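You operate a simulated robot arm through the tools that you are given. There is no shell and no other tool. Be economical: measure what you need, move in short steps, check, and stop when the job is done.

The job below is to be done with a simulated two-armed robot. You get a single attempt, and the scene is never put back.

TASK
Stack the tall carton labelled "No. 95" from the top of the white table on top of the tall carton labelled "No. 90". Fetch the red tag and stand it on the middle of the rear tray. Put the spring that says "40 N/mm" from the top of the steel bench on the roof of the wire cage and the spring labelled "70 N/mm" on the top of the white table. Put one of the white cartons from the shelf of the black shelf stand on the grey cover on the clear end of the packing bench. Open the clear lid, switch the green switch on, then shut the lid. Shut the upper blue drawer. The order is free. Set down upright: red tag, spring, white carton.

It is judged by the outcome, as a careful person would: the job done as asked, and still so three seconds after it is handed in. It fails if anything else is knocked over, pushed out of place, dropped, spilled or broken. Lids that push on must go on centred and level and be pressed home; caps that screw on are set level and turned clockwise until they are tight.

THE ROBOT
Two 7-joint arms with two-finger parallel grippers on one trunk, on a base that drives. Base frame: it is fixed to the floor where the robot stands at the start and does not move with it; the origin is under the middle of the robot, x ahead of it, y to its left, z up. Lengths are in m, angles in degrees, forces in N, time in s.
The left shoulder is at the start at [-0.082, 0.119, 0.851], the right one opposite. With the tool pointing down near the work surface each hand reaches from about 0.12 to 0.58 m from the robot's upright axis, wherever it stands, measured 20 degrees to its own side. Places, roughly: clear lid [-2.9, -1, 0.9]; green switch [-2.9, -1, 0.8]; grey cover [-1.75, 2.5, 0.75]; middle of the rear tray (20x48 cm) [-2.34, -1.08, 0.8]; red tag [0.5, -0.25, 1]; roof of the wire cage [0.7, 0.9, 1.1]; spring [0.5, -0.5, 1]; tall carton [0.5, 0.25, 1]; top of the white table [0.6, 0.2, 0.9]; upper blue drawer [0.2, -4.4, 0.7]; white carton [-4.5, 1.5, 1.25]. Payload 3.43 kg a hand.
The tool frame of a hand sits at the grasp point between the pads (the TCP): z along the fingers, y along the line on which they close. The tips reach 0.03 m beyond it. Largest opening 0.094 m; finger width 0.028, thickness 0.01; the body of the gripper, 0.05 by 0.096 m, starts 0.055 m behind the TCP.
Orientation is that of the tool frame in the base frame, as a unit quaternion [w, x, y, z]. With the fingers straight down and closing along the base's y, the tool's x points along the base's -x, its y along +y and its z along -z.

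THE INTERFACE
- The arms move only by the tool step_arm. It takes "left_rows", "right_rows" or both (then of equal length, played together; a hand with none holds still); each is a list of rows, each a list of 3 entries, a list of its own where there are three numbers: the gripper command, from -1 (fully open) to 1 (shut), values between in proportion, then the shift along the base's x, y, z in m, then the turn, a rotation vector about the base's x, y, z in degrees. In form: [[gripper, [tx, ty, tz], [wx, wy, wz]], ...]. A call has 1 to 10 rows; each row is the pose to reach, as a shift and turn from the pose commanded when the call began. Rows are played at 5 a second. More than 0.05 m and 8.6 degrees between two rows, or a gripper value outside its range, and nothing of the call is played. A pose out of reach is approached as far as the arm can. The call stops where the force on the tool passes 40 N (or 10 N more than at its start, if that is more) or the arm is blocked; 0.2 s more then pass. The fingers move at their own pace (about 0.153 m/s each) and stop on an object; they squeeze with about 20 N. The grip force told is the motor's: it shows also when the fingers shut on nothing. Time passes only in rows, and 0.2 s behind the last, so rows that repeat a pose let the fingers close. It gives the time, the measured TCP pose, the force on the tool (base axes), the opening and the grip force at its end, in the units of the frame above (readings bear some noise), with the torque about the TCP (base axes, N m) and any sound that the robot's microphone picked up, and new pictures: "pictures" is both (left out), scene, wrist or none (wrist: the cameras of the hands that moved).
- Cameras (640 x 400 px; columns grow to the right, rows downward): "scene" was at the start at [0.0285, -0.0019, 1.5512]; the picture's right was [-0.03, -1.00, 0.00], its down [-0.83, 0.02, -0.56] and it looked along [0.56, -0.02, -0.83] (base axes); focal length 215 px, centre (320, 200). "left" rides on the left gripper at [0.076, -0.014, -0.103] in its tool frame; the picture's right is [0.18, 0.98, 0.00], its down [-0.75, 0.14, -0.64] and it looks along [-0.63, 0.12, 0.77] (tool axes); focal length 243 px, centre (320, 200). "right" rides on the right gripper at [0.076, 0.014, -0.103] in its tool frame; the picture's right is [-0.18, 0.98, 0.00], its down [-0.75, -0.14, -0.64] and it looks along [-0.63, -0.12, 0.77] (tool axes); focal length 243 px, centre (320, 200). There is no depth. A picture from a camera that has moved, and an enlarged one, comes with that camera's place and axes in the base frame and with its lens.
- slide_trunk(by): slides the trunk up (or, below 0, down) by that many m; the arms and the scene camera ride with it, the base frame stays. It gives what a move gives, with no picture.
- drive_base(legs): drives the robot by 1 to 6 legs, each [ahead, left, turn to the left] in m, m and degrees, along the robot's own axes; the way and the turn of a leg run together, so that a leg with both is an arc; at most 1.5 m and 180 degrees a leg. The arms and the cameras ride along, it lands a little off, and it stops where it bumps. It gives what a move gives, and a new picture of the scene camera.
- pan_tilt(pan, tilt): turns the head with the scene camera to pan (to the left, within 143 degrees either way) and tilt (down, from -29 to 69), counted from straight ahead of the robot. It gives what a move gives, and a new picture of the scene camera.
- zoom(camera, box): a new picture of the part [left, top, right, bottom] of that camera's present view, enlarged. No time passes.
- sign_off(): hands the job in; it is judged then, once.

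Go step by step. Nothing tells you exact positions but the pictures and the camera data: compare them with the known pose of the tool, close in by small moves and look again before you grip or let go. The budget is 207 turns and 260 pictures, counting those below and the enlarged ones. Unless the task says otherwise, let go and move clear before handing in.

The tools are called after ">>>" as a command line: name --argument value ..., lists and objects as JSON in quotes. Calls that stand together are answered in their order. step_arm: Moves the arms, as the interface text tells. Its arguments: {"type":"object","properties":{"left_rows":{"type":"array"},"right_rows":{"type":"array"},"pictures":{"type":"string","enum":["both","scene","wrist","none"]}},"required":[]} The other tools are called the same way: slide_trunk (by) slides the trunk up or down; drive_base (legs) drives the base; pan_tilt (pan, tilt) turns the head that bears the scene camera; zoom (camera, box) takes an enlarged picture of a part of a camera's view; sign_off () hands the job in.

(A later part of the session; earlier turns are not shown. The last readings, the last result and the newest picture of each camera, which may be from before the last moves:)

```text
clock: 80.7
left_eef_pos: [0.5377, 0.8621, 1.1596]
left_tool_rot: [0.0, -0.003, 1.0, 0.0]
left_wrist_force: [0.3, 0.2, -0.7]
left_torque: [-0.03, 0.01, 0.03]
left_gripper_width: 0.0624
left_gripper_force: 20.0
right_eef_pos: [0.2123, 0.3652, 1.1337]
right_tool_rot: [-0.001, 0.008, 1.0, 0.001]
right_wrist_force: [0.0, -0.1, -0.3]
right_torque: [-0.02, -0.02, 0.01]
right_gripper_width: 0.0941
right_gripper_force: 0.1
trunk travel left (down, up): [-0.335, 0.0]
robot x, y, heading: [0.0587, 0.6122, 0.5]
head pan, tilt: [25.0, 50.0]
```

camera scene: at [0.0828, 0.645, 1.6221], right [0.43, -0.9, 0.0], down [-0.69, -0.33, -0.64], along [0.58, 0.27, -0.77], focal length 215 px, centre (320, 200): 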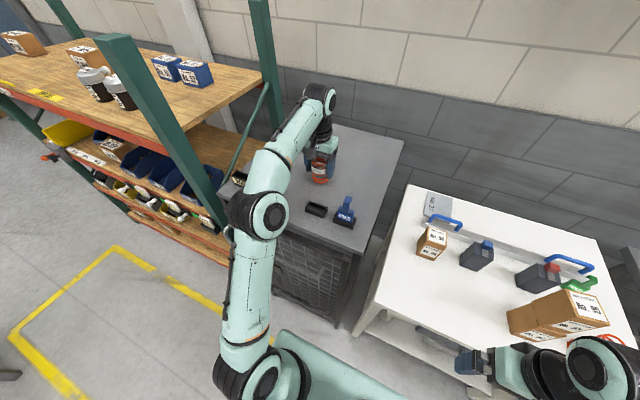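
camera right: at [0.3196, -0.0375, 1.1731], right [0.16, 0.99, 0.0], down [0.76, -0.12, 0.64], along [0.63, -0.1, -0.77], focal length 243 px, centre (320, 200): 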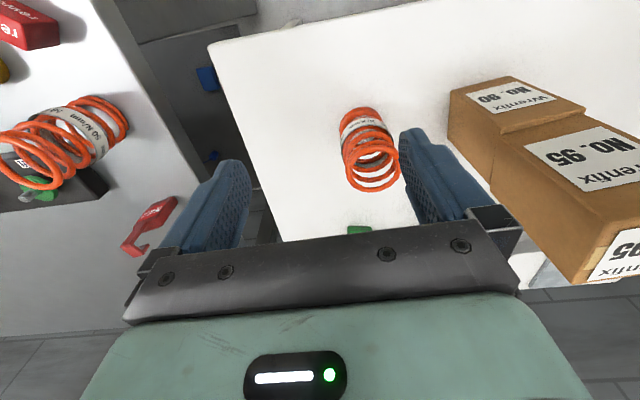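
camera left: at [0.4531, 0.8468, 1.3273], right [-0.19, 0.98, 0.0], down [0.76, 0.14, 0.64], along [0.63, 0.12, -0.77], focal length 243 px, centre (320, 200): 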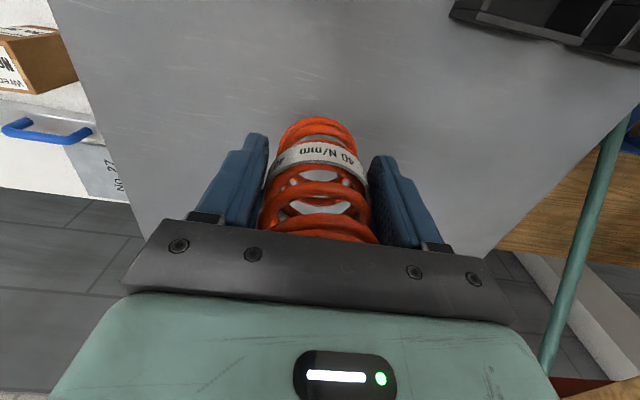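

Touchdown at 1.160 (force near zero). I'll release, rise and back out along -x.

>>> step_arm --left_rows '[[0.3, [0, 0, 0], [0, 0, 0]], [-0.4, [0, 0, 0], [0, 0, 0]], [-1, [0, 0, 0], [0, 0, 0]], [-1, [0, 0, 0], [0, 0, 0]], [-1, [0, 0, 0.03], [0, 0, 0]], [-1, [0, 0, 0.06], [0, 0, 0]], [-1, [-0.03, 0, 0.065], [0, 0, 0]], [-1, [-0.07, 0, 0.07], [0, 0, 0]], [-1, [-0.11, 0, 0.08], [0, 0, 0]], [-1, [-0.15, 0, 0.08], [0, 0, 0]]]' --pictures "both"

```text
clock: 82.9
left_eef_pos: [0.3855, 0.8628, 1.2407]
left_tool_rot: [-0.001, -0.002, 1.0, 0.0]
left_wrist_force: [0.0, -0.7, -0.1]
left_torque: [-0.03, -0.04, -0.02]
left_gripper_width: 0.094
left_gripper_force: 0.0
left hand out of reach, approached as far as the arm can: row 6
right_eef_pos: [0.2106, 0.3656, 1.1332]
right_tool_rot: [0.0, 0.008, 1.0, 0.0]
right_wrist_force: [-0.3, 0.0, 0.3]
right_torque: [0.01, 0.01, -0.01]
right_gripper_width: 0.0942
right_gripper_force: 0.1
trunk travel left (down, up): [-0.335, 0.0]
robot x, y, heading: [0.0592, 0.6155, 0.2]
head pan, tilt: [25.0, 50.0]
camera scene: at [0.0805, 0.6453, 1.622], right [0.43, -0.9, 0.0], down [-0.69, -0.33, -0.64], along [0.58, 0.27, -0.77], focal length 215 px, centre (320, 200)
camera left: at [0.31, 0.8485, 1.3421], right [-0.19, 0.98, 0.0], down [0.75, 0.14, 0.64], along [0.63, 0.12, -0.77], focal length 243 px, centre (320, 200)
```

scene: 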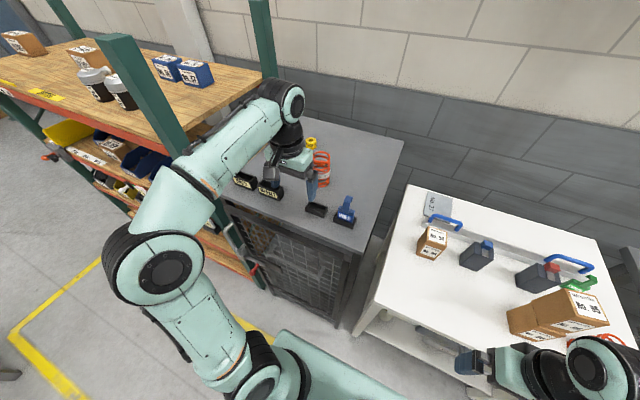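
left: 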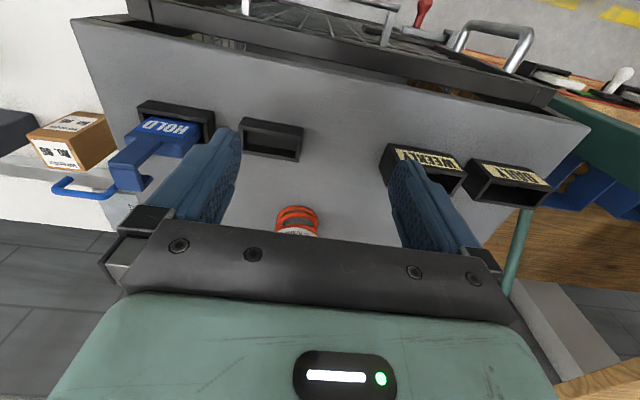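

The 40 spring stands on the roof. I'll tuck the left hand, lower the trunk and drive to the red tag.

>>> step_arm --left_rows '[[-1, [-0.04, 0, 0], [0, 0, 0]], [-1, [-0.08, 0, 0], [0, 0, 0]], [-1, [-0.12, -0.01, 0], [0, 0, 0]], [-1, [-0.14, -0.03, 0], [0, 0, 0]]]' --pictures "none"

>>> pan_tilt --pan -10 --tilt 52

>>> drive_base --legs '[[-0.1, 0, 0], [0, -0.83, 0]]'

```text
clock: 83.9
left_eef_pos: [0.248, 0.8301, 1.2393]
left_tool_rot: [0.0, -0.001, 1.0, 0.002]
left_wrist_force: [0.9, 0.2, 0.6]
left_torque: [0.03, 0.01, -0.01]
left_gripper_width: 0.0941
left_gripper_force: 0.1
right_eef_pos: [0.2116, 0.3643, 1.1324]
right_tool_rot: [0.0, 0.008, 1.0, 0.0]
right_wrist_force: [-0.6, -0.2, 0.1]
right_torque: [0.02, 0.01, 0.05]
right_gripper_width: 0.094
right_gripper_force: 0.1
trunk travel left (down, up): [-0.335, 0.0]
robot x, y, heading: [0.0557, 0.6096, 0.3]
head pan, tilt: [25.0, 50.0]
```

```text
clock: 84.9
left_eef_pos: [0.2495, 0.8316, 1.239]
left_tool_rot: [-0.001, -0.002, 1.0, 0.0]
left_wrist_force: [0.0, 0.0, 0.4]
left_torque: [0.01, 0.0, 0.05]
left_gripper_width: 0.094
left_gripper_force: 0.1
right_eef_pos: [0.2119, 0.3653, 1.1319]
right_tool_rot: [-0.001, 0.007, 1.0, 0.0]
right_wrist_force: [0.3, -0.1, -0.3]
right_torque: [0.01, 0.02, 0.06]
right_gripper_width: 0.0943
right_gripper_force: 0.0
trunk travel left (down, up): [-0.335, 0.0]
robot x, y, heading: [0.0556, 0.6096, 0.1]
head pan, tilt: [-10.0, 52.0]
camera scene: at [0.0868, 0.5993, 1.6194], right [-0.17, -0.99, 0.0], down [-0.78, 0.13, -0.62], along [0.61, -0.1, -0.79], focal length 215 px, centre (320, 200)
```

scene: 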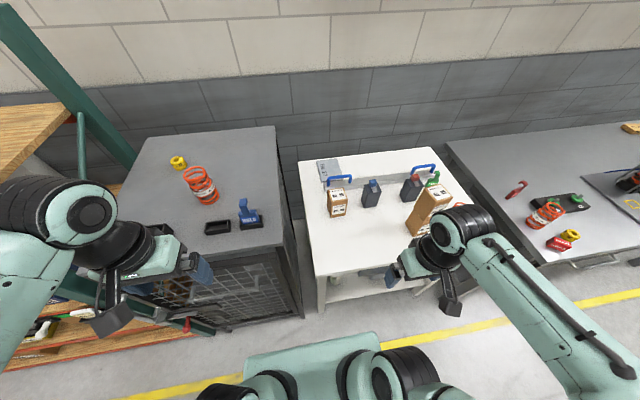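

```text
clock: 93.3
left_eef_pos: [0.1556, 0.0058, 1.2396]
left_tool_rot: [-0.001, -0.008, 1.0, -0.001]
left_wrist_force: [-0.6, 0.0, -0.6]
left_torque: [0.0, -0.01, 0.01]
left_gripper_width: 0.0941
left_gripper_force: 0.1
right_eef_pos: [0.1226, -0.4614, 1.1327]
right_tool_rot: [0.001, 0.002, 1.0, 0.0]
right_wrist_force: [0.5, -0.1, -0.8]
right_torque: [0.0, 0.0, 0.01]
right_gripper_width: 0.0941
right_gripper_force: 0.1
trunk travel left (down, up): [-0.335, 0.0]
robot x, y, heading: [-0.033, -0.2171, 0.8]
head pan, tilt: [-10.0, 52.0]
camera scene: at [-0.0048, -0.2289, 1.6194], right [-0.16, -0.99, 0.0], down [-0.78, 0.13, -0.62], along [0.61, -0.1, -0.79], focal length 215 px, centre (320, 200)
```

scene: 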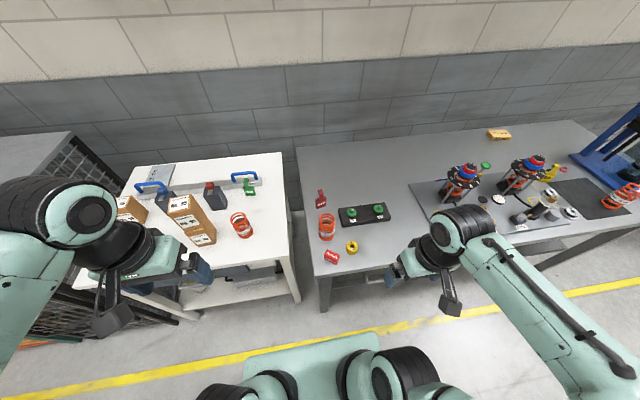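

The REJECT tag is near (0.55, -0.31). I'll lower the trunk, drive ahead and bring the right hand near it.

>>> slide_trunk --by -0.06

>>> drive_base --legs '[[0.1, 0, -0.8]]'

>>> step_arm --right_rows '[[-1, [0.035, 0.018, 0], [0, 0, 0]], [-1, [0.075, 0.038, 0], [0, 0, 0]], [-1, [0.115, 0.058, 0], [0, 0, 0]], [-1, [0.155, 0.078, 0], [0, 0, 0]], [-1, [0.195, 0.098, 0], [0, 0, 0]], [-1, [0.235, 0.118, 0], [0, 0, 0]], [-1, [0.265, 0.135, 0], [0, 0, 0]]]' --pictures "both"

>>> zoom --camera "right" --box '[200, 40, 440, 190]'

```text
clock: 94.3
left_eef_pos: [0.1556, 0.0056, 1.1782]
left_tool_rot: [-0.001, -0.007, 1.0, -0.001]
left_wrist_force: [0.3, 0.2, 0.1]
left_torque: [-0.01, -0.01, -0.03]
left_gripper_width: 0.094
left_gripper_force: 0.1
right_eef_pos: [0.123, -0.4629, 1.0733]
right_tool_rot: [0.0, 0.003, 1.0, 0.0]
right_wrist_force: [-0.8, -0.1, -0.3]
right_torque: [-0.03, 0.01, 0.01]
right_gripper_width: 0.0942
right_gripper_force: 0.1
trunk travel left (down, up): [-0.275, 0.06]
robot x, y, heading: [-0.0347, -0.2161, 0.8]
head pan, tilt: [-10.0, 52.0]
```

```text
clock: 95.4
left_eef_pos: [0.2069, 0.069, 1.1804]
left_tool_rot: [-0.001, -0.01, 1.0, 0.001]
left_wrist_force: [0.5, -0.1, -0.5]
left_torque: [0.01, -0.06, -0.05]
left_gripper_width: 0.0941
left_gripper_force: 0.1
right_eef_pos: [0.1801, -0.3973, 1.072]
right_tool_rot: [0.0, -0.002, 1.0, 0.0]
right_wrist_force: [0.1, 0.0, 0.2]
right_torque: [0.0, 0.01, -0.01]
right_gripper_width: 0.094
right_gripper_force: 0.0
trunk travel left (down, up): [-0.275, 0.06]
robot x, y, heading: [0.0214, -0.1496, 1.5]
head pan, tilt: [-10.0, 52.0]
stopped in leg 1: the robot was blocked; the commanded pose is now the measured one
camera scene: at [0.0508, -0.1645, 1.5562], right [-0.15, -0.99, 0.0], down [-0.78, 0.12, -0.62], along [0.61, -0.09, -0.79], focal length 215 px, centre (320, 200)
```

scene: 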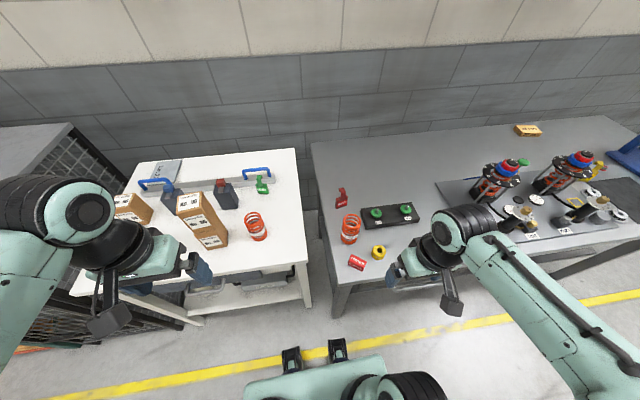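

```text
clock: 97.0
left_eef_pos: [0.2107, 0.0728, 1.1785]
left_tool_rot: [-0.001, -0.011, 1.0, 0.0]
left_wrist_force: [-0.5, -0.2, -0.8]
left_torque: [-0.01, -0.01, 0.01]
left_gripper_width: 0.0942
left_gripper_force: 0.0
right_eef_pos: [0.4456, -0.2598, 1.0747]
right_tool_rot: [0.0, -0.002, 1.0, 0.0]
right_wrist_force: [0.9, 0.9, 0.6]
right_torque: [0.03, 0.03, 0.02]
right_gripper_width: 0.0938
right_gripper_force: 0.1
trunk travel left (down, up): [-0.275, 0.06]
robot x, y, heading: [0.0178, -0.1546, 1.5]
head pan, tilt: [-10.0, 52.0]
camera scene: at [0.0524, -0.1628, 1.5563], right [-0.15, -0.99, 0.0], down [-0.78, 0.12, -0.62], along [0.61, -0.09, -0.79], focal length 215 px, centre (320, 200)
camera right: at [0.369, -0.2458, 1.178], right [0.18, 0.98, 0.0], down [0.76, -0.14, 0.64], along [0.63, -0.12, -0.77], focal length 243 px, centre (320, 200)
```

scene: 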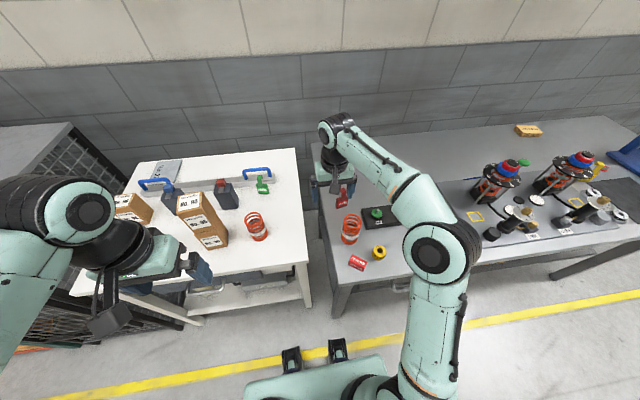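
right: 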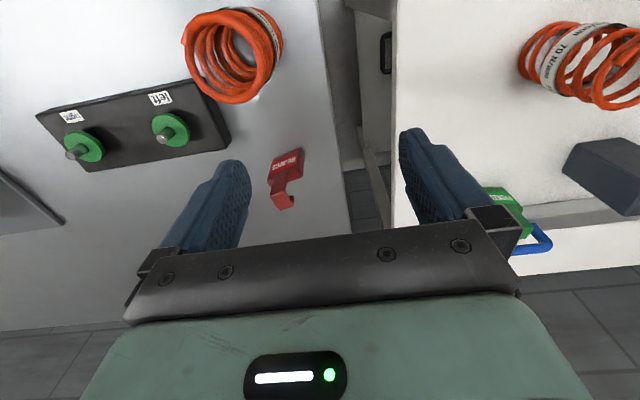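

```text
2.67 times, centred on (320, 115) of right
camera zoom: at [0.369, -0.2458, 1.178], right [0.18, 0.98, 0.0], down [0.76, -0.14, 0.64], along [0.63, -0.12, -0.77], focal length 647 px, centre (320, 427)
```

zoom: 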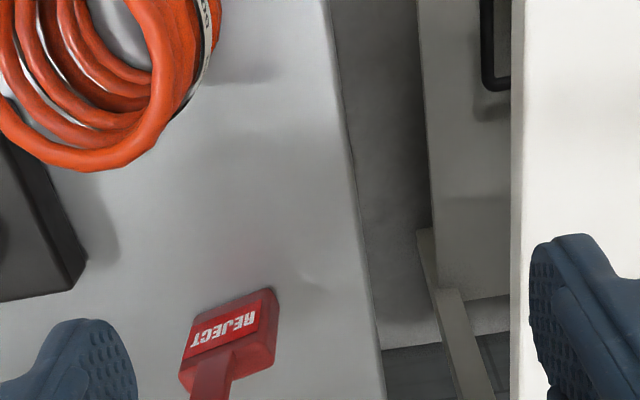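

>>> zoom --camera "right" --box '[230, 130, 342, 220]'

>>> zoom --camera "scene" --box '[310, 160, 390, 220]'

```text
4.44 times, centred on (286, 175) of right
camera zoom: at [0.369, -0.2458, 1.178], right [0.18, 0.98, 0.0], down [0.76, -0.14, 0.64], along [0.63, -0.12, -0.77], focal length 1078 px, centre (471, 311)
```

zoom: 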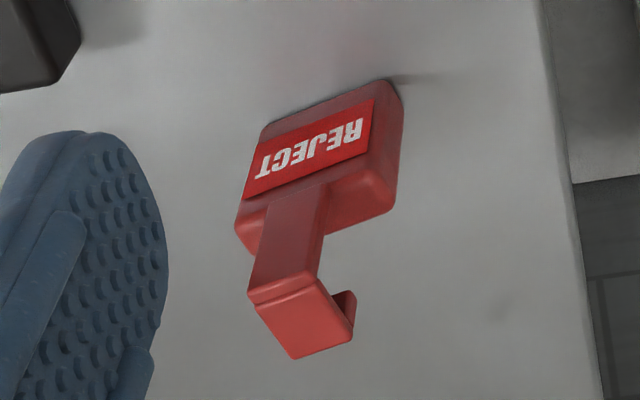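

```text
6.67 times, centred on (350, 190) of scene
camera zoom: at [0.0524, -0.1628, 1.5563], right [-0.15, -0.99, 0.0], down [-0.78, 0.12, -0.62], along [0.61, -0.09, -0.79], focal length 1436 px, centre (120, 267)
```

zoom: 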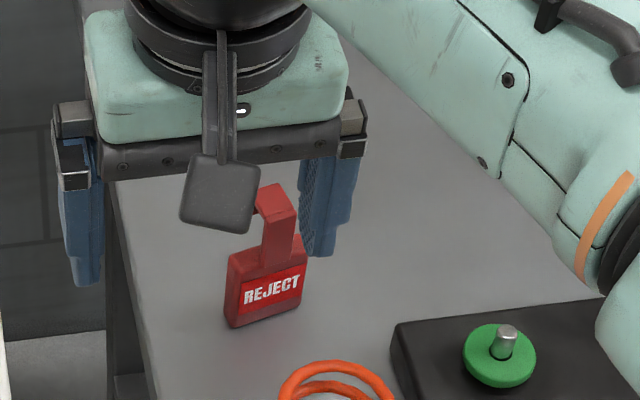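

The tag stands upright with its stem near (0.541, -0.325), turned about +9° and with its top at about 0.957. I'll move above it with matching yaw.

>>> step_arm --right_rows '[[-1, [0.025, -0.016, -0.01], [0, 0, 2]], [-1, [0.05, -0.032, -0.02], [0, 0, 5]], [-1, [0.075, -0.05, -0.03], [0, 0, 9]], [-1, [0.095, -0.063, -0.04], [0, 0, 9]], [-1, [0.095, -0.063, -0.045], [0, 0, 9]]]' --pictures "wrist"

>>> zoom --camera "right" --box '[220, 60, 420, 240]'

```text
clock: 98.2
left_eef_pos: [0.2075, 0.0719, 1.1783]
left_tool_rot: [-0.001, -0.011, 1.0, 0.0]
left_wrist_force: [0.8, 1.1, -0.3]
left_torque: [0.03, -0.04, 0.02]
left_gripper_width: 0.094
left_gripper_force: 0.0
right_eef_pos: [0.54, -0.325, 1.0281]
right_tool_rot: [-0.001, -0.082, 0.997, 0.0]
right_wrist_force: [-0.2, 1.2, -0.4]
right_torque: [0.01, 0.0, -0.02]
right_gripper_width: 0.0937
right_gripper_force: 0.1
trunk travel left (down, up): [-0.275, 0.06]
robot x, y, heading: [0.022, -0.1477, 1.4]
head pan, tilt: [-10.0, 52.0]
camera right: at [0.4628, -0.323, 1.1321], right [0.02, 1.0, 0.0], down [0.77, -0.02, 0.64], along [0.64, -0.01, -0.77], focal length 243 px, centre (320, 200)
```

right: 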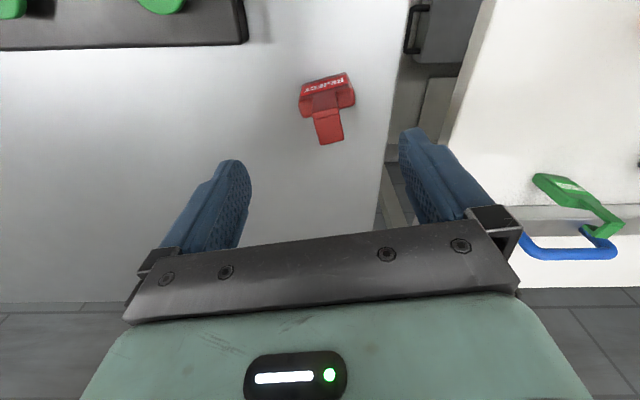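

```text
2.22 times, centred on (320, 150) of right
camera zoom: at [0.4628, -0.323, 1.1321], right [0.02, 1.0, 0.0], down [0.77, -0.02, 0.64], along [0.64, -0.01, -0.77], focal length 539 px, centre (320, 311)
```

zoom: 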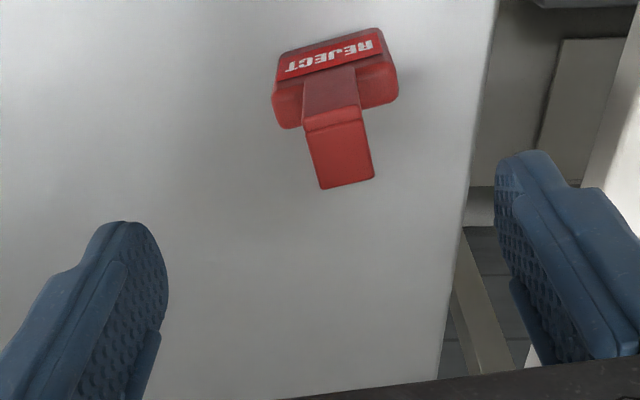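

The stem is at about (0.535, -0.318). I'll correct by a few mm, descend and check.

>>> step_arm --right_rows '[[-1, [-0.004, 0.007, -0.02], [0, 0, 3]], [-1, [-0.004, 0.007, -0.045], [0, 0, 3]], [-1, [-0.004, 0.007, -0.07], [0, 0, 3]]]' --pictures "wrist"

```text
clock: 99.0
left_eef_pos: [0.2092, 0.0724, 1.1802]
left_tool_rot: [-0.001, -0.01, 1.0, 0.0]
left_wrist_force: [0.3, 0.2, -0.4]
left_torque: [0.03, 0.01, 0.0]
left_gripper_width: 0.0939
left_gripper_force: 0.1
right_eef_pos: [0.5615, -0.3159, 0.9642]
right_tool_rot: [-0.001, -0.106, 0.994, 0.001]
right_wrist_force: [-0.7, 0.9, -0.2]
right_torque: [0.0, -0.01, 0.02]
right_gripper_width: 0.0941
right_gripper_force: 0.0
right hand out of reach, approached as far as the arm can: row 1, 2, 3
trunk travel left (down, up): [-0.275, 0.06]
robot x, y, heading: [0.0181, -0.1509, 1.4]
head pan, tilt: [-10.0, 52.0]
camera right: at [0.4841, -0.3179, 1.0676], right [-0.03, 1.0, 0.0], down [0.77, 0.02, 0.64], along [0.64, 0.02, -0.77], focal length 243 px, centre (320, 200)
```

right: 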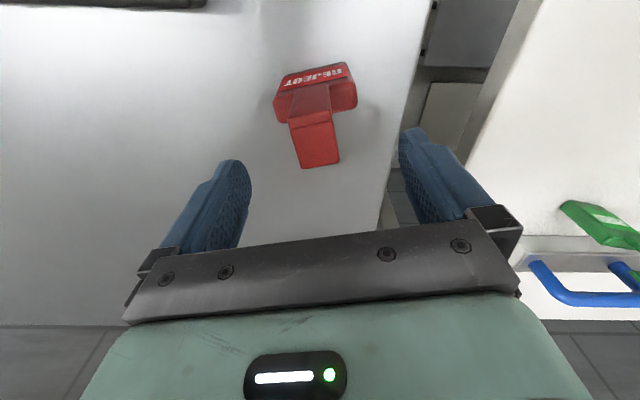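

The right arm is at its limit here and drifts. I'll lift straight up, retract and reposition so that the left hand can take the tag.

>>> step_arm --right_rows '[[-1, [0, 0, 0.03], [0, 0, 0]], [-1, [0, 0, 0.07], [0, 0, 0]], [-1, [-0.03, -0.01, 0.1], [0, 0, -4]], [-1, [-0.07, -0.025, 0.11], [0, 0, -8]], [-1, [-0.11, -0.04, 0.11], [0, 0, -12]], [-1, [-0.15, -0.055, 0.11], [0, 0, -12]], [-1, [-0.19, -0.07, 0.11], [0, 0, -12]], [-1, [-0.23, -0.08, 0.11], [0, 0, -12]], [-1, [-0.27, -0.09, 0.11], [0, 0, -12]], [-1, [-0.3, -0.1, 0.11], [0, 0, -12]]]' --pictures "none"

>>> drive_base --legs '[[-0.05, 0, 0], [0, -0.32, -1.4], [0.1, 0, 0]]'

```text
clock: 101.2
left_eef_pos: [0.2076, 0.0717, 1.1797]
left_tool_rot: [-0.001, -0.01, 1.0, 0.0]
left_wrist_force: [-0.5, 0.2, -0.4]
left_torque: [-0.01, 0.02, 0.01]
left_gripper_width: 0.0942
left_gripper_force: 0.0
right_eef_pos: [0.2601, -0.4169, 1.0762]
right_tool_rot: [0.0, -0.002, 1.0, 0.0]
right_wrist_force: [-1.1, 0.3, -0.4]
right_torque: [0.0, -0.01, -0.03]
right_gripper_width: 0.094
right_gripper_force: 0.0
right hand out of reach, approached as far as the arm can: row 1, 2, 3, 4
trunk travel left (down, up): [-0.275, 0.06]
robot x, y, heading: [0.0194, -0.1529, 1.3]
head pan, tilt: [-10.0, 52.0]
```

```text
clock: 105.8
left_eef_pos: [0.2323, -0.2658, 1.1774]
left_tool_rot: [-0.002, 0.002, 1.0, -0.001]
left_wrist_force: [0.6, -0.8, -0.7]
left_torque: [0.02, 0.02, 0.02]
left_gripper_width: 0.0941
left_gripper_force: 0.1
right_eef_pos: [0.2718, -0.7555, 1.0758]
right_tool_rot: [-0.001, 0.011, 1.0, -0.001]
right_wrist_force: [0.6, 0.1, -0.2]
right_torque: [0.01, 0.03, 0.0]
right_gripper_width: 0.0942
right_gripper_force: 0.1
trunk travel left (down, up): [-0.275, 0.06]
robot x, y, heading: [0.0343, -0.4864, -0.3]
head pan, tilt: [-10.0, 52.0]
stopped in leg 3: the robot was blocked; the commanded pose is now the measured one
camera scene: at [0.0689, -0.497, 1.5563], right [-0.18, -0.98, 0.0], down [-0.78, 0.14, -0.61], along [0.6, -0.11, -0.79], focal length 215 px, centre (320, 200)
```

scene: 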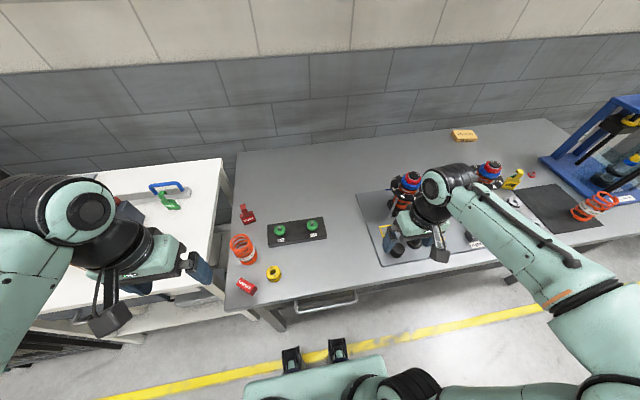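

I'm backing off the contact by a hair, then bringing the left hand above the tag.

>>> drive_base --legs '[[-0.008, 0, 0.3]]'

>>> step_arm --left_rows '[[-1, [0.03, -0.005, -0.02], [0, 0, 0]], [-1, [0.065, -0.01, -0.04], [0, 0, 0]], [-1, [0.1, -0.016, -0.06], [0, 0, 2]], [-1, [0.135, -0.022, -0.08], [0, 0, 4]], [-1, [0.17, -0.028, -0.1], [0, 0, 6]], [-1, [0.205, -0.034, -0.115], [0, 0, 8]], [-1, [0.245, -0.04, -0.12], [0, 0, 10]], [-1, [0.285, -0.047, -0.12], [0, 0, 12]], [-1, [0.305, -0.052, -0.13], [0, 0, 12]]]' --pictures "wrist"

```text
clock: 106.5
left_eef_pos: [0.2233, -0.2646, 1.1781]
left_tool_rot: [-0.001, 0.0, 1.0, -0.001]
left_wrist_force: [-0.2, 0.9, -0.1]
left_torque: [-0.01, 0.01, -0.01]
left_gripper_width: 0.0942
left_gripper_force: 0.1
right_eef_pos: [0.2639, -0.7532, 1.0762]
right_tool_rot: [-0.001, 0.009, 1.0, 0.0]
right_wrist_force: [0.2, -0.4, -0.6]
right_torque: [-0.02, -0.02, 0.01]
right_gripper_width: 0.0941
right_gripper_force: 0.1
trunk travel left (down, up): [-0.275, 0.06]
robot x, y, heading: [0.0216, -0.4854, -0.0]
head pan, tilt: [-10.0, 52.0]
camera scene: at [0.0596, -0.4964, 1.5563], right [-0.17, -0.99, 0.0], down [-0.78, 0.14, -0.62], along [0.61, -0.11, -0.79], focal length 215 px, centre (320, 200)
```

scene: 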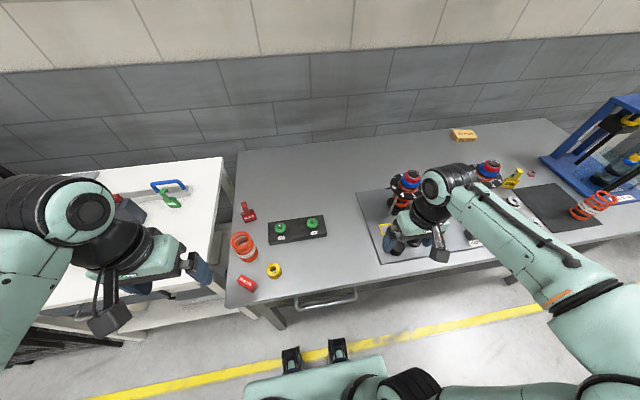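

```text
clock: 108.5
left_eef_pos: [0.526, -0.3171, 1.0496]
left_tool_rot: [-0.002, -0.104, 0.995, 0.0]
left_wrist_force: [-0.2, -0.5, 0.4]
left_torque: [-0.01, -0.05, 0.02]
left_gripper_width: 0.0938
left_gripper_force: 0.1
right_eef_pos: [0.2638, -0.7541, 1.0752]
right_tool_rot: [-0.001, 0.009, 1.0, 0.0]
right_wrist_force: [0.3, 0.1, 0.4]
right_torque: [0.01, -0.03, 0.0]
right_gripper_width: 0.0941
right_gripper_force: 0.0
trunk travel left (down, up): [-0.275, 0.06]
robot x, y, heading: [0.0282, -0.4866, 0.2]
head pan, tilt: [-10.0, 52.0]
camera left: at [0.4555, -0.3473, 1.1515], right [-0.38, 0.92, 0.0], down [0.71, 0.29, 0.64], along [0.59, 0.25, -0.77], focal length 243 px, centre (320, 200)
```

left: 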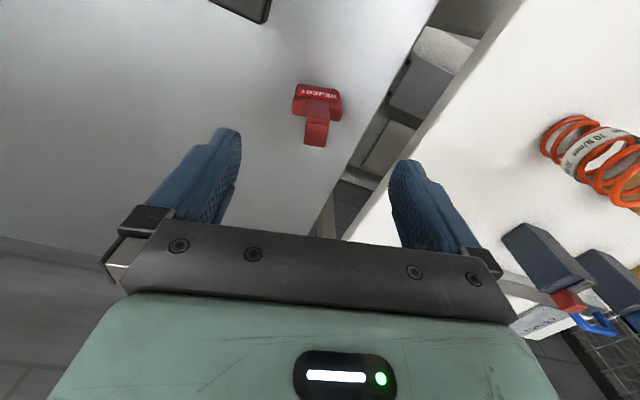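

It's reachable and aligned. I'll descend to the stem with a small forward correction.

>>> step_arm --left_rows '[[-1, [0.007, 0, -0.03], [0, 0, 0]], [-1, [0.007, 0, -0.06], [0, 0, 0]], [-1, [0.007, 0, -0.085], [0, 0, 0]], [-1, [0.007, 0, -0.085], [0, 0, 0]]]' --pictures "wrist"

>>> zoom --camera "left" --box '[220, 60, 420, 240]'

```text
clock: 109.5
left_eef_pos: [0.5351, -0.316, 0.9626]
left_tool_rot: [-0.001, -0.105, 0.994, 0.0]
left_wrist_force: [0.1, -0.1, 0.8]
left_torque: [0.06, 0.01, -0.03]
left_gripper_width: 0.094
left_gripper_force: 0.0
right_eef_pos: [0.2635, -0.7549, 1.0764]
right_tool_rot: [-0.001, 0.008, 1.0, 0.0]
right_wrist_force: [0.0, -0.5, 0.0]
right_torque: [0.0, 0.02, 0.03]
right_gripper_width: 0.094
right_gripper_force: 0.1
trunk travel left (down, up): [-0.275, 0.06]
robot x, y, heading: [0.03, -0.4858, 0.0]
head pan, tilt: [-10.0, 52.0]
camera left: at [0.4629, -0.3469, 1.0654], right [-0.39, 0.92, 0.0], down [0.71, 0.3, 0.64], along [0.59, 0.25, -0.77], focal length 243 px, centre (320, 200)
```

left: 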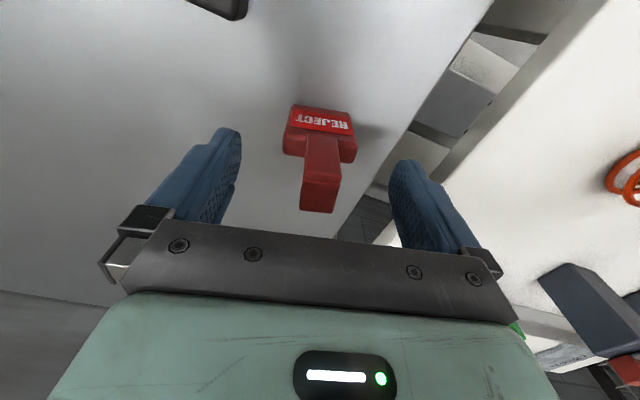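

```text
2.22 times, centred on (320, 150) of left
camera zoom: at [0.4629, -0.3469, 1.0654], right [-0.39, 0.92, 0.0], down [0.71, 0.3, 0.64], along [0.59, 0.25, -0.77], focal length 539 px, centre (320, 311)
```

zoom: 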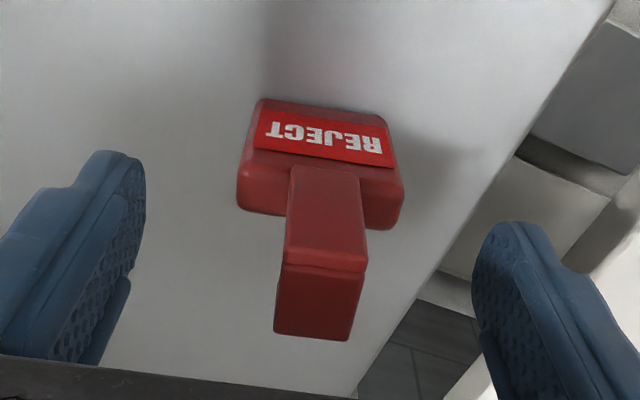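

The stem's top is about 0.968 and the body's top about 0.909. I'll set the TCP at 0.944 and close gently.

>>> step_arm --left_rows '[[-1, [-0.003, -0.003, -0.01], [0, 0, 0]], [-1, [-0.003, -0.003, -0.018], [0, 0, 0]], [0, [-0.003, -0.003, -0.018], [0, 0, 0]], [0.5, [-0.003, -0.003, -0.018], [0, 0, 0]], [1, [-0.003, -0.003, -0.018], [0, 0, 0]], [1, [-0.003, -0.003, -0.018], [0, 0, 0]]]' --pictures "wrist"

```text
clock: 110.9
left_eef_pos: [0.5297, -0.319, 0.9448]
left_tool_rot: [-0.001, -0.104, 0.995, -0.001]
left_wrist_force: [0.9, -0.8, 0.8]
left_torque: [0.01, -0.03, -0.01]
left_gripper_width: 0.0449
left_gripper_force: 19.5
right_eef_pos: [0.2629, -0.7535, 1.0761]
right_tool_rot: [0.0, 0.008, 1.0, 0.001]
right_wrist_force: [-0.4, -0.1, 1.0]
right_torque: [-0.04, 0.02, 0.01]
right_gripper_width: 0.094
right_gripper_force: 0.0
trunk travel left (down, up): [-0.275, 0.06]
robot x, y, heading: [0.0255, -0.4829, -0.1]
head pan, tilt: [-10.0, 52.0]
camera left: at [0.4591, -0.3508, 1.0472], right [-0.39, 0.92, 0.0], down [0.71, 0.3, 0.64], along [0.59, 0.25, -0.77], focal length 243 px, centre (320, 200)
```

left: 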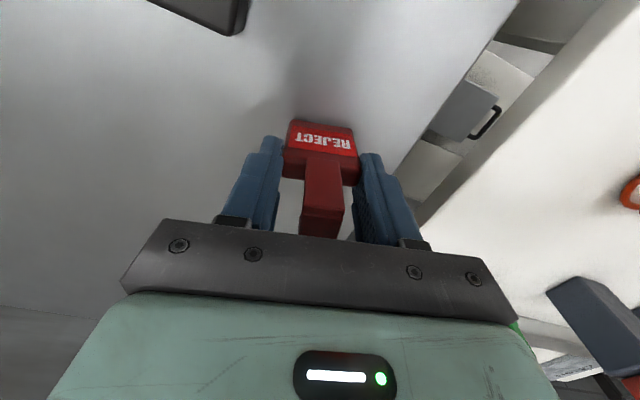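

The fingertips caught the 45 mm body rather than the stem, which is fine. I'll reopen a little, lower 18 mm for a fuller grip, close again and lift.

>>> step_arm --left_rows '[[-0.6, [0, 0, 0], [0, 0, 0]], [-0.6, [0, 0, 0], [0, 0, 0]], [-0.6, [0, 0, -0.01], [0, 0, 0]], [-0.6, [0, 0, -0.018], [0, 0, 0]], [1, [0, 0, -0.018], [0, 0, 0]], [1, [0, 0, -0.018], [0, 0, 0]], [1, [0, 0, -0.018], [0, 0, 0]], [1, [0, 0, -0.012], [0, 0, 0]], [1, [0, 0, 0], [0, 0, 0]], [1, [0, 0, 0.015], [0, 0, 0]]]' --pictures "wrist"

```text
clock: 113.1
left_eef_pos: [0.5274, -0.3199, 0.9605]
left_tool_rot: [-0.003, -0.105, 0.994, -0.001]
left_wrist_force: [-1.0, 0.2, -0.5]
left_torque: [-0.03, 0.02, -0.02]
left_gripper_width: 0.0455
left_gripper_force: 19.6
right_eef_pos: [0.2635, -0.755, 1.0756]
right_tool_rot: [-0.001, 0.009, 1.0, 0.001]
right_wrist_force: [-0.5, 0.3, 0.3]
right_torque: [0.0, 0.0, 0.01]
right_gripper_width: 0.094
right_gripper_force: 0.0
trunk travel left (down, up): [-0.275, 0.06]
robot x, y, heading: [0.0294, -0.4823, 0.0]
head pan, tilt: [-10.0, 52.0]
camera left: at [0.4575, -0.3496, 1.0629], right [-0.38, 0.92, 0.0], down [0.71, 0.29, 0.64], along [0.59, 0.25, -0.77], focal length 243 px, centre (320, 200)
```

left: 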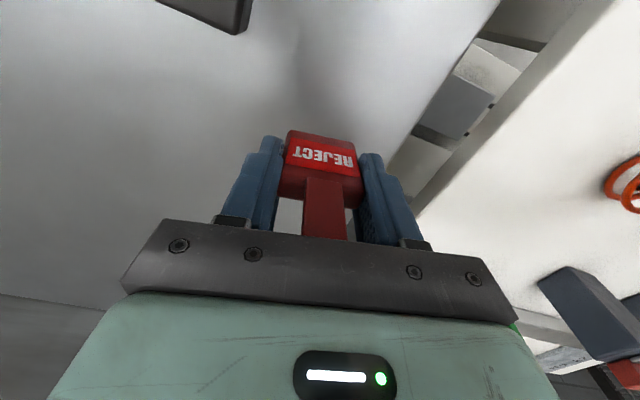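

The tag is held. I'll lift it and tuck the hand in for the drive.

>>> step_arm --left_rows '[[1, [0, 0, 0.03], [0, 0, 0]], [1, [0, 0, 0.07], [0, 0, 0]], [1, [-0.01, 0, 0.1], [0, 0, -3]], [1, [-0.04, 0.005, 0.11], [0, 0, -6]], [1, [-0.08, 0.01, 0.11], [0, 0, -9]], [1, [-0.12, 0.015, 0.11], [0, 0, -12]], [1, [-0.16, 0.02, 0.11], [0, 0, -12]], [1, [-0.2, 0.025, 0.11], [0, 0, -12]], [1, [-0.24, 0.03, 0.11], [0, 0, -12]], [1, [-0.27, 0.03, 0.11], [0, 0, -12]]]' --pictures "none"

>>> step_arm --right_rows '[[-1, [-0.02, 0.02, 0], [0, 0, 0]], [-1, [-0.04, 0.04, 0], [0, 0, 0]]]' --pictures "none"

>>> drive_base --legs '[[-0.5, 0, 0]]'

>>> pan_tilt --pan -140 --tilt 20

```text
clock: 115.3
left_eef_pos: [0.2598, -0.2883, 1.0687]
left_tool_rot: [-0.001, 0.0, 1.0, 0.0]
left_wrist_force: [0.2, 0.1, -1.0]
left_torque: [0.02, 0.0, -0.03]
left_gripper_width: 0.0453
left_gripper_force: 20.8
right_eef_pos: [0.2625, -0.7538, 1.0771]
right_tool_rot: [-0.001, 0.009, 1.0, 0.001]
right_wrist_force: [-0.1, -0.4, 0.7]
right_torque: [-0.02, -0.02, 0.0]
right_gripper_width: 0.0939
right_gripper_force: 0.0
trunk travel left (down, up): [-0.275, 0.06]
robot x, y, heading: [0.0257, -0.4835, 0.1]
head pan, tilt: [-10.0, 52.0]
```

```text
clock: 115.9
left_eef_pos: [0.2599, -0.2881, 1.0678]
left_tool_rot: [-0.002, 0.0, 1.0, 0.0]
left_wrist_force: [0.6, -0.2, 0.2]
left_torque: [-0.02, 0.01, 0.0]
left_gripper_width: 0.0453
left_gripper_force: 19.9
right_eef_pos: [0.2237, -0.7141, 1.076]
right_tool_rot: [-0.001, 0.009, 1.0, -0.001]
right_wrist_force: [-0.7, 0.0, -0.2]
right_torque: [0.06, -0.02, 0.0]
right_gripper_width: 0.094
right_gripper_force: 0.1
trunk travel left (down, up): [-0.275, 0.06]
robot x, y, heading: [0.0278, -0.4847, 0.3]
head pan, tilt: [-10.0, 52.0]
```

```text
clock: 118.8
left_eef_pos: [-0.2302, -0.2879, 1.0686]
left_tool_rot: [-0.001, 0.002, 1.0, 0.0]
left_wrist_force: [-0.5, 0.3, -0.7]
left_torque: [0.0, -0.01, 0.01]
left_gripper_width: 0.0453
left_gripper_force: 19.9
right_eef_pos: [-0.2675, -0.7155, 1.075]
right_tool_rot: [-0.001, 0.01, 1.0, -0.001]
right_wrist_force: [-1.4, 0.8, 0.7]
right_torque: [0.0, 0.0, -0.01]
right_gripper_width: 0.0941
right_gripper_force: 0.0
trunk travel left (down, up): [-0.275, 0.06]
robot x, y, heading: [-0.4604, -0.484, -0.3]
head pan, tilt: [-10.0, 52.0]
camera scene: at [-0.4317, -0.4965, 1.5563], right [-0.18, -0.98, 0.0], down [-0.78, 0.14, -0.62], along [0.61, -0.11, -0.79], focal length 215 px, centre (320, 200)
```

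scene: 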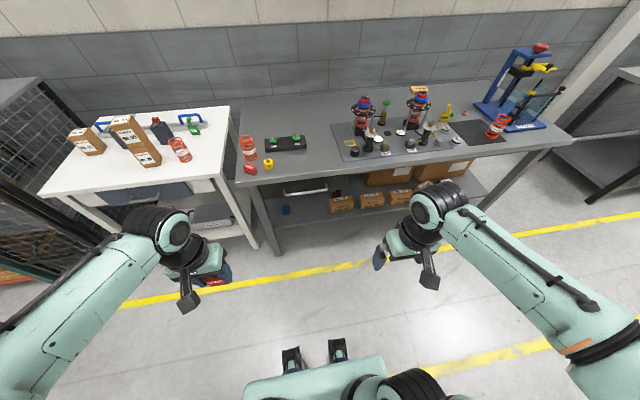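

```text
clock: 121.0
left_eef_pos: [-0.2295, -0.2884, 1.0686]
left_tool_rot: [-0.001, 0.002, 1.0, 0.0]
left_wrist_force: [-1.1, -0.5, -1.5]
left_torque: [0.0, 0.03, -0.04]
left_gripper_width: 0.0453
left_gripper_force: 20.5
right_eef_pos: [-0.2671, -0.7153, 1.0754]
right_tool_rot: [-0.002, 0.01, 1.0, 0.0]
right_wrist_force: [-0.2, 0.0, -0.1]
right_torque: [0.0, 0.03, 0.01]
right_gripper_width: 0.0942
right_gripper_force: 0.0
trunk travel left (down, up): [-0.275, 0.06]
robot x, y, heading: [-0.4655, -0.4819, -0.3]
head pan, tilt: [-140.0, 20.0]
camera scene: at [-0.5768, -0.5429, 1.6045], right [-0.64, 0.77, 0.0], down [0.26, 0.22, -0.94], along [-0.72, -0.6, -0.34], focal length 215 px, centre (320, 200)
```

scene: 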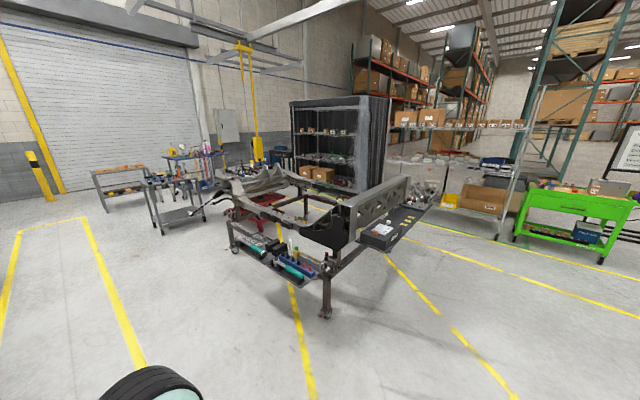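

Behind me stands a vehicle frame on stands with trays; the rear tray is there. I'll enlarge to plan the way.

>>> zoom --camera "scene" --box '[200, 150, 460, 320]'

>>> pan_tilt --pan 140 --tilt 20

```text
2.35 times, centred on (330, 235) of scene
camera zoom: at [-0.5768, -0.5429, 1.6045], right [-0.64, 0.77, 0.0], down [0.26, 0.22, -0.94], along [-0.72, -0.6, -0.34], focal length 507 px, centre (296, 118)
```

zoom: 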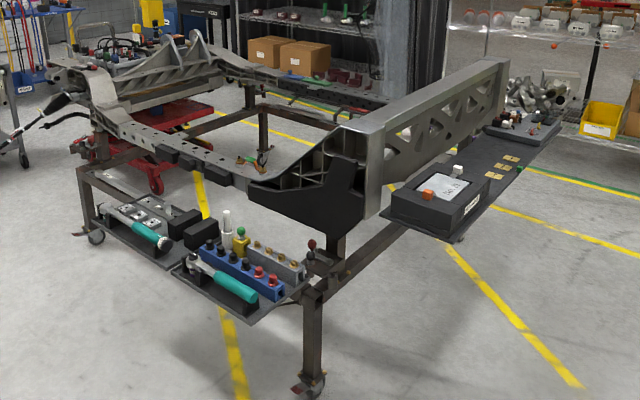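

```text
clock: 124.8
left_eef_pos: [-0.2293, -0.2886, 1.0676]
left_tool_rot: [-0.002, 0.002, 1.0, 0.0]
left_wrist_force: [-0.4, -1.1, -0.8]
left_torque: [0.04, -0.04, -0.01]
left_gripper_width: 0.0454
left_gripper_force: 20.1
right_eef_pos: [-0.2675, -0.7156, 1.077]
right_tool_rot: [-0.001, 0.01, 1.0, 0.0]
right_wrist_force: [0.0, 0.8, -0.3]
right_torque: [0.0, -0.01, -0.04]
right_gripper_width: 0.0943
right_gripper_force: 0.1
trunk travel left (down, up): [-0.275, 0.06]
robot x, y, heading: [-0.4652, -0.4878, -0.3]
head pan, tilt: [140.0, 20.0]
camera scene: at [-0.5765, -0.4231, 1.6045], right [0.65, 0.76, 0.0], down [0.26, -0.22, -0.94], along [-0.72, 0.61, -0.34], focal length 215 px, centre (320, 200)
```

scene: 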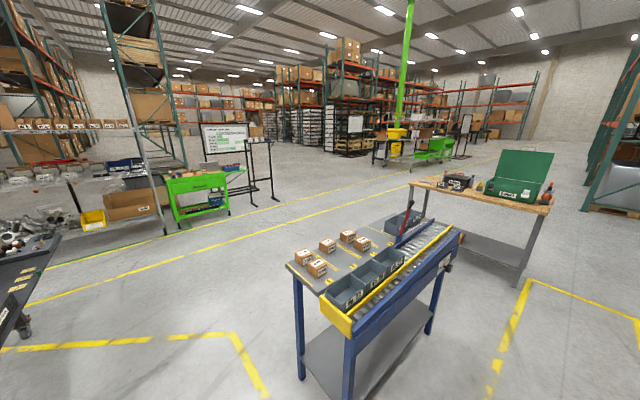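

The rear tray is the dark tray on the frame's near (+y) side. I'll turn to face -y and strafe along toward it in stages.

>>> pan_tilt --pan 0 --tilt 40

>>> drive_base --legs '[[0, 0, -90], [0, -1.4, 0]]'

```text
clock: 127.0
left_eef_pos: [-0.2289, -0.2882, 1.0693]
left_tool_rot: [-0.002, 0.002, 1.0, 0.0]
left_wrist_force: [-0.6, 0.6, 0.2]
left_torque: [-0.04, 0.0, 0.0]
left_gripper_width: 0.0454
left_gripper_force: 19.9
right_eef_pos: [-0.267, -0.7151, 1.0753]
right_tool_rot: [-0.001, 0.011, 1.0, 0.0]
right_wrist_force: [0.0, -0.3, 0.6]
right_torque: [0.02, 0.02, 0.0]
right_gripper_width: 0.0939
right_gripper_force: 0.0
trunk travel left (down, up): [-0.275, 0.06]
robot x, y, heading: [-0.4605, -0.4846, -0.2]
head pan, tilt: [0.0, 40.0]
camera scene: at [-0.4203, -0.4834, 1.5731], right [0.0, -1.0, 0.0], down [-0.64, 0.0, -0.77], along [0.77, 0.0, -0.64], focal length 215 px, centre (320, 200)
```

scene: 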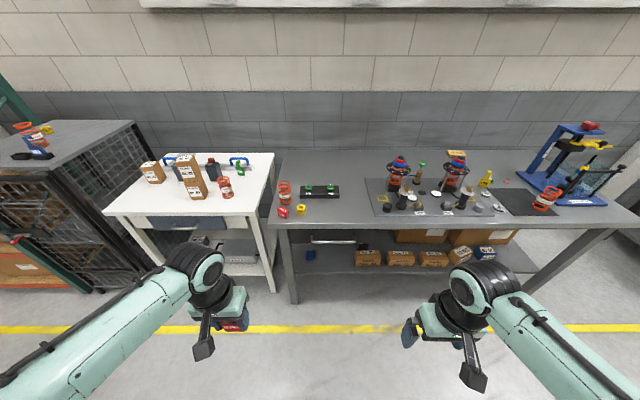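

```text
clock: 143.6
left_eef_pos: [-1.6993, -0.6815, 1.068]
left_tool_rot: [-0.001, 0.714, 0.7, 0.001]
left_wrist_force: [-0.7, -0.5, -0.7]
left_torque: [0.04, -0.02, -0.03]
left_gripper_width: 0.0452
left_gripper_force: 19.7
right_eef_pos: [-2.1261, -0.6368, 1.0763]
right_tool_rot: [-0.001, 0.72, 0.694, 0.001]
right_wrist_force: [0.2, 1.2, 0.2]
right_torque: [0.04, 0.0, -0.01]
right_gripper_width: 0.0938
right_gripper_force: 0.0
trunk travel left (down, up): [-0.275, 0.06]
robot x, y, heading: [-1.8929, -0.4464, -91.0]
head pan, tilt: [0.0, 40.0]
camera scene: at [-1.8906, -0.4852, 1.5731], right [-1.0, 0.02, 0.0], down [0.01, 0.64, -0.77], along [-0.01, -0.77, -0.64], focal length 215 px, centre (320, 200)
```

scene: 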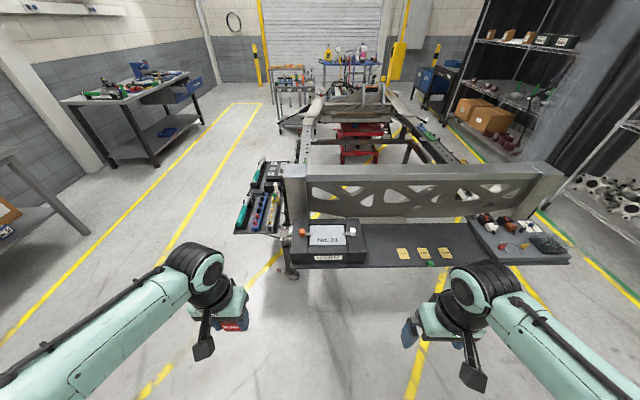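

Now I face the rear tray side: a box "No. 21" at left, the tray with yellow pads in the middle, and small items at right. I'll enlarge.

>>> zoom --camera "scene" --box '[280, 190, 440, 280]'

>>> zoom --camera "scene" --box '[430, 190, 590, 280]'

```text
4.00 times, centred on (360, 235) of scene
camera zoom: at [-1.8906, -0.4852, 1.5731], right [-1.0, 0.02, 0.0], down [0.01, 0.64, -0.77], along [-0.01, -0.77, -0.64], focal length 862 px, centre (160, 60)
```

zoom: 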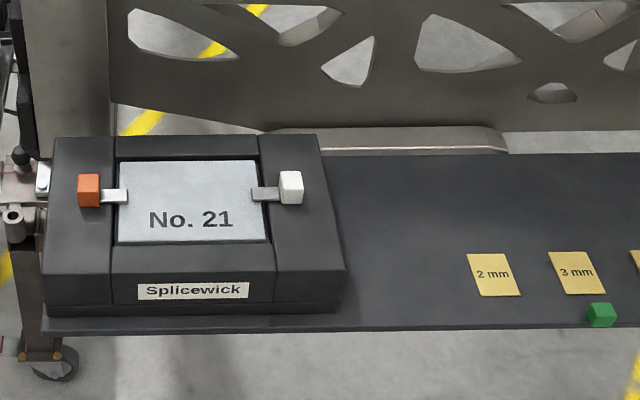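

```text
4.00 times, centred on (510, 235) of scene
camera zoom: at [-1.8906, -0.4852, 1.5731], right [-1.0, 0.02, 0.0], down [0.01, 0.64, -0.77], along [-0.01, -0.77, -0.64], focal length 862 px, centre (-440, 60)
```

zoom: 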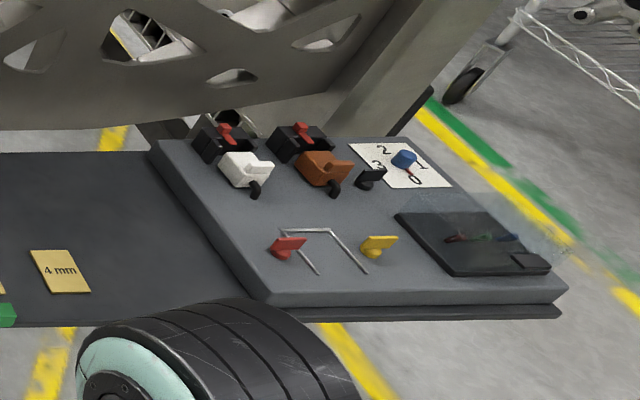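

The tray's clear part runs x -2.10 to -2.60, y -0.98 to -1.2, and thin yellow plates lie near its middle. I'll strafe so my left hand faces it.

>>> drive_base --legs '[[0, -0.6, 1], [0.17, 0, 0]]'

>>> zoom --camera "left" --box '[0, 0, 640, 400]'

```text
clock: 150.6
left_eef_pos: [-2.3109, -0.8377, 1.0685]
left_tool_rot: [-0.001, 0.706, 0.709, 0.001]
left_wrist_force: [0.0, -1.2, -0.6]
left_torque: [0.0, 0.01, 0.01]
left_gripper_width: 0.0451
left_gripper_force: 20.0
right_eef_pos: [-2.7393, -0.8048, 1.0739]
right_tool_rot: [-0.001, 0.712, 0.702, 0.001]
right_wrist_force: [-0.4, -0.1, 0.1]
right_torque: [0.02, 0.0, 0.01]
right_gripper_width: 0.0942
right_gripper_force: 0.1
trunk travel left (down, up): [-0.275, 0.06]
robot x, y, heading: [-2.508, -0.6105, -89.9]
head pan, tilt: [0.0, 40.0]
camera scene: at [-2.5066, -0.6482, 1.573], right [-1.0, 0.0, 0.0], down [0.0, 0.64, -0.77], along [0.0, -0.77, -0.64], focal length 215 px, centre (320, 200)
```

scene: 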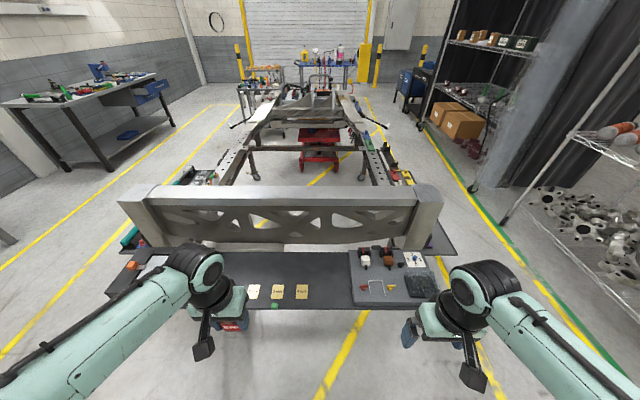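

```text
1.00 times, centred on (320, 200) of left (not enlarged: the box is as wide or as high as the picture)
camera zoom: at [-2.3258, -0.764, 1.1703], right [0.98, 0.19, 0.0], down [0.14, -0.76, 0.64], along [0.12, -0.63, -0.77], focal length 243 px, centre (320, 200)
```

zoom: 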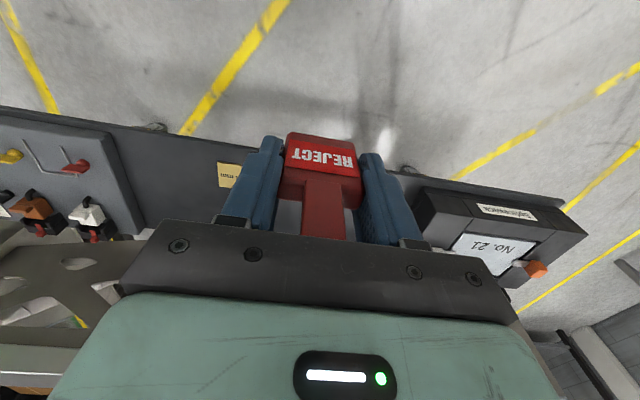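

>>> zoom --camera "scene" --box '[225, 230, 365, 330]'

>>> zoom --camera "scene" --box '[340, 235, 450, 315]'

```text
4.00 times, centred on (295, 280) of scene
camera zoom: at [-2.5066, -0.6482, 1.573], right [-1.0, 0.0, 0.0], down [0.0, 0.64, -0.77], along [0.0, -0.77, -0.64], focal length 862 px, centre (420, -120)
```

zoom: 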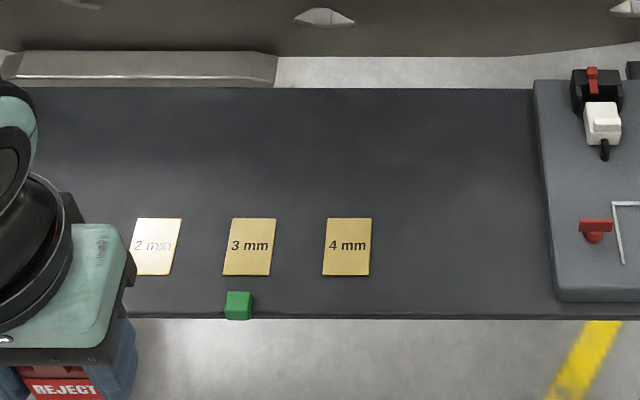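

```text
5.00 times, centred on (395, 275) of scene
camera zoom: at [-2.5066, -0.6482, 1.573], right [-1.0, 0.0, 0.0], down [0.0, 0.64, -0.77], along [0.0, -0.77, -0.64], focal length 1077 px, centre (-55, -175)
```

zoom: 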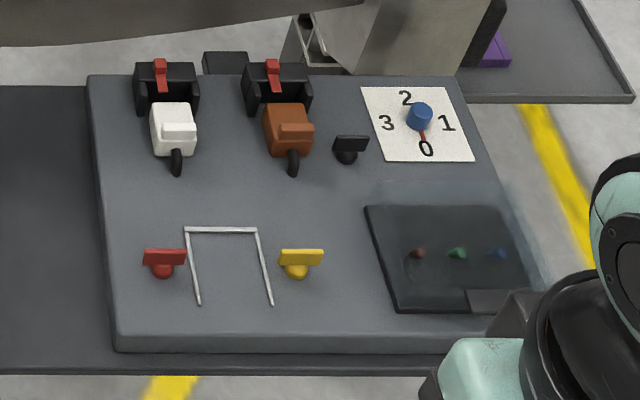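

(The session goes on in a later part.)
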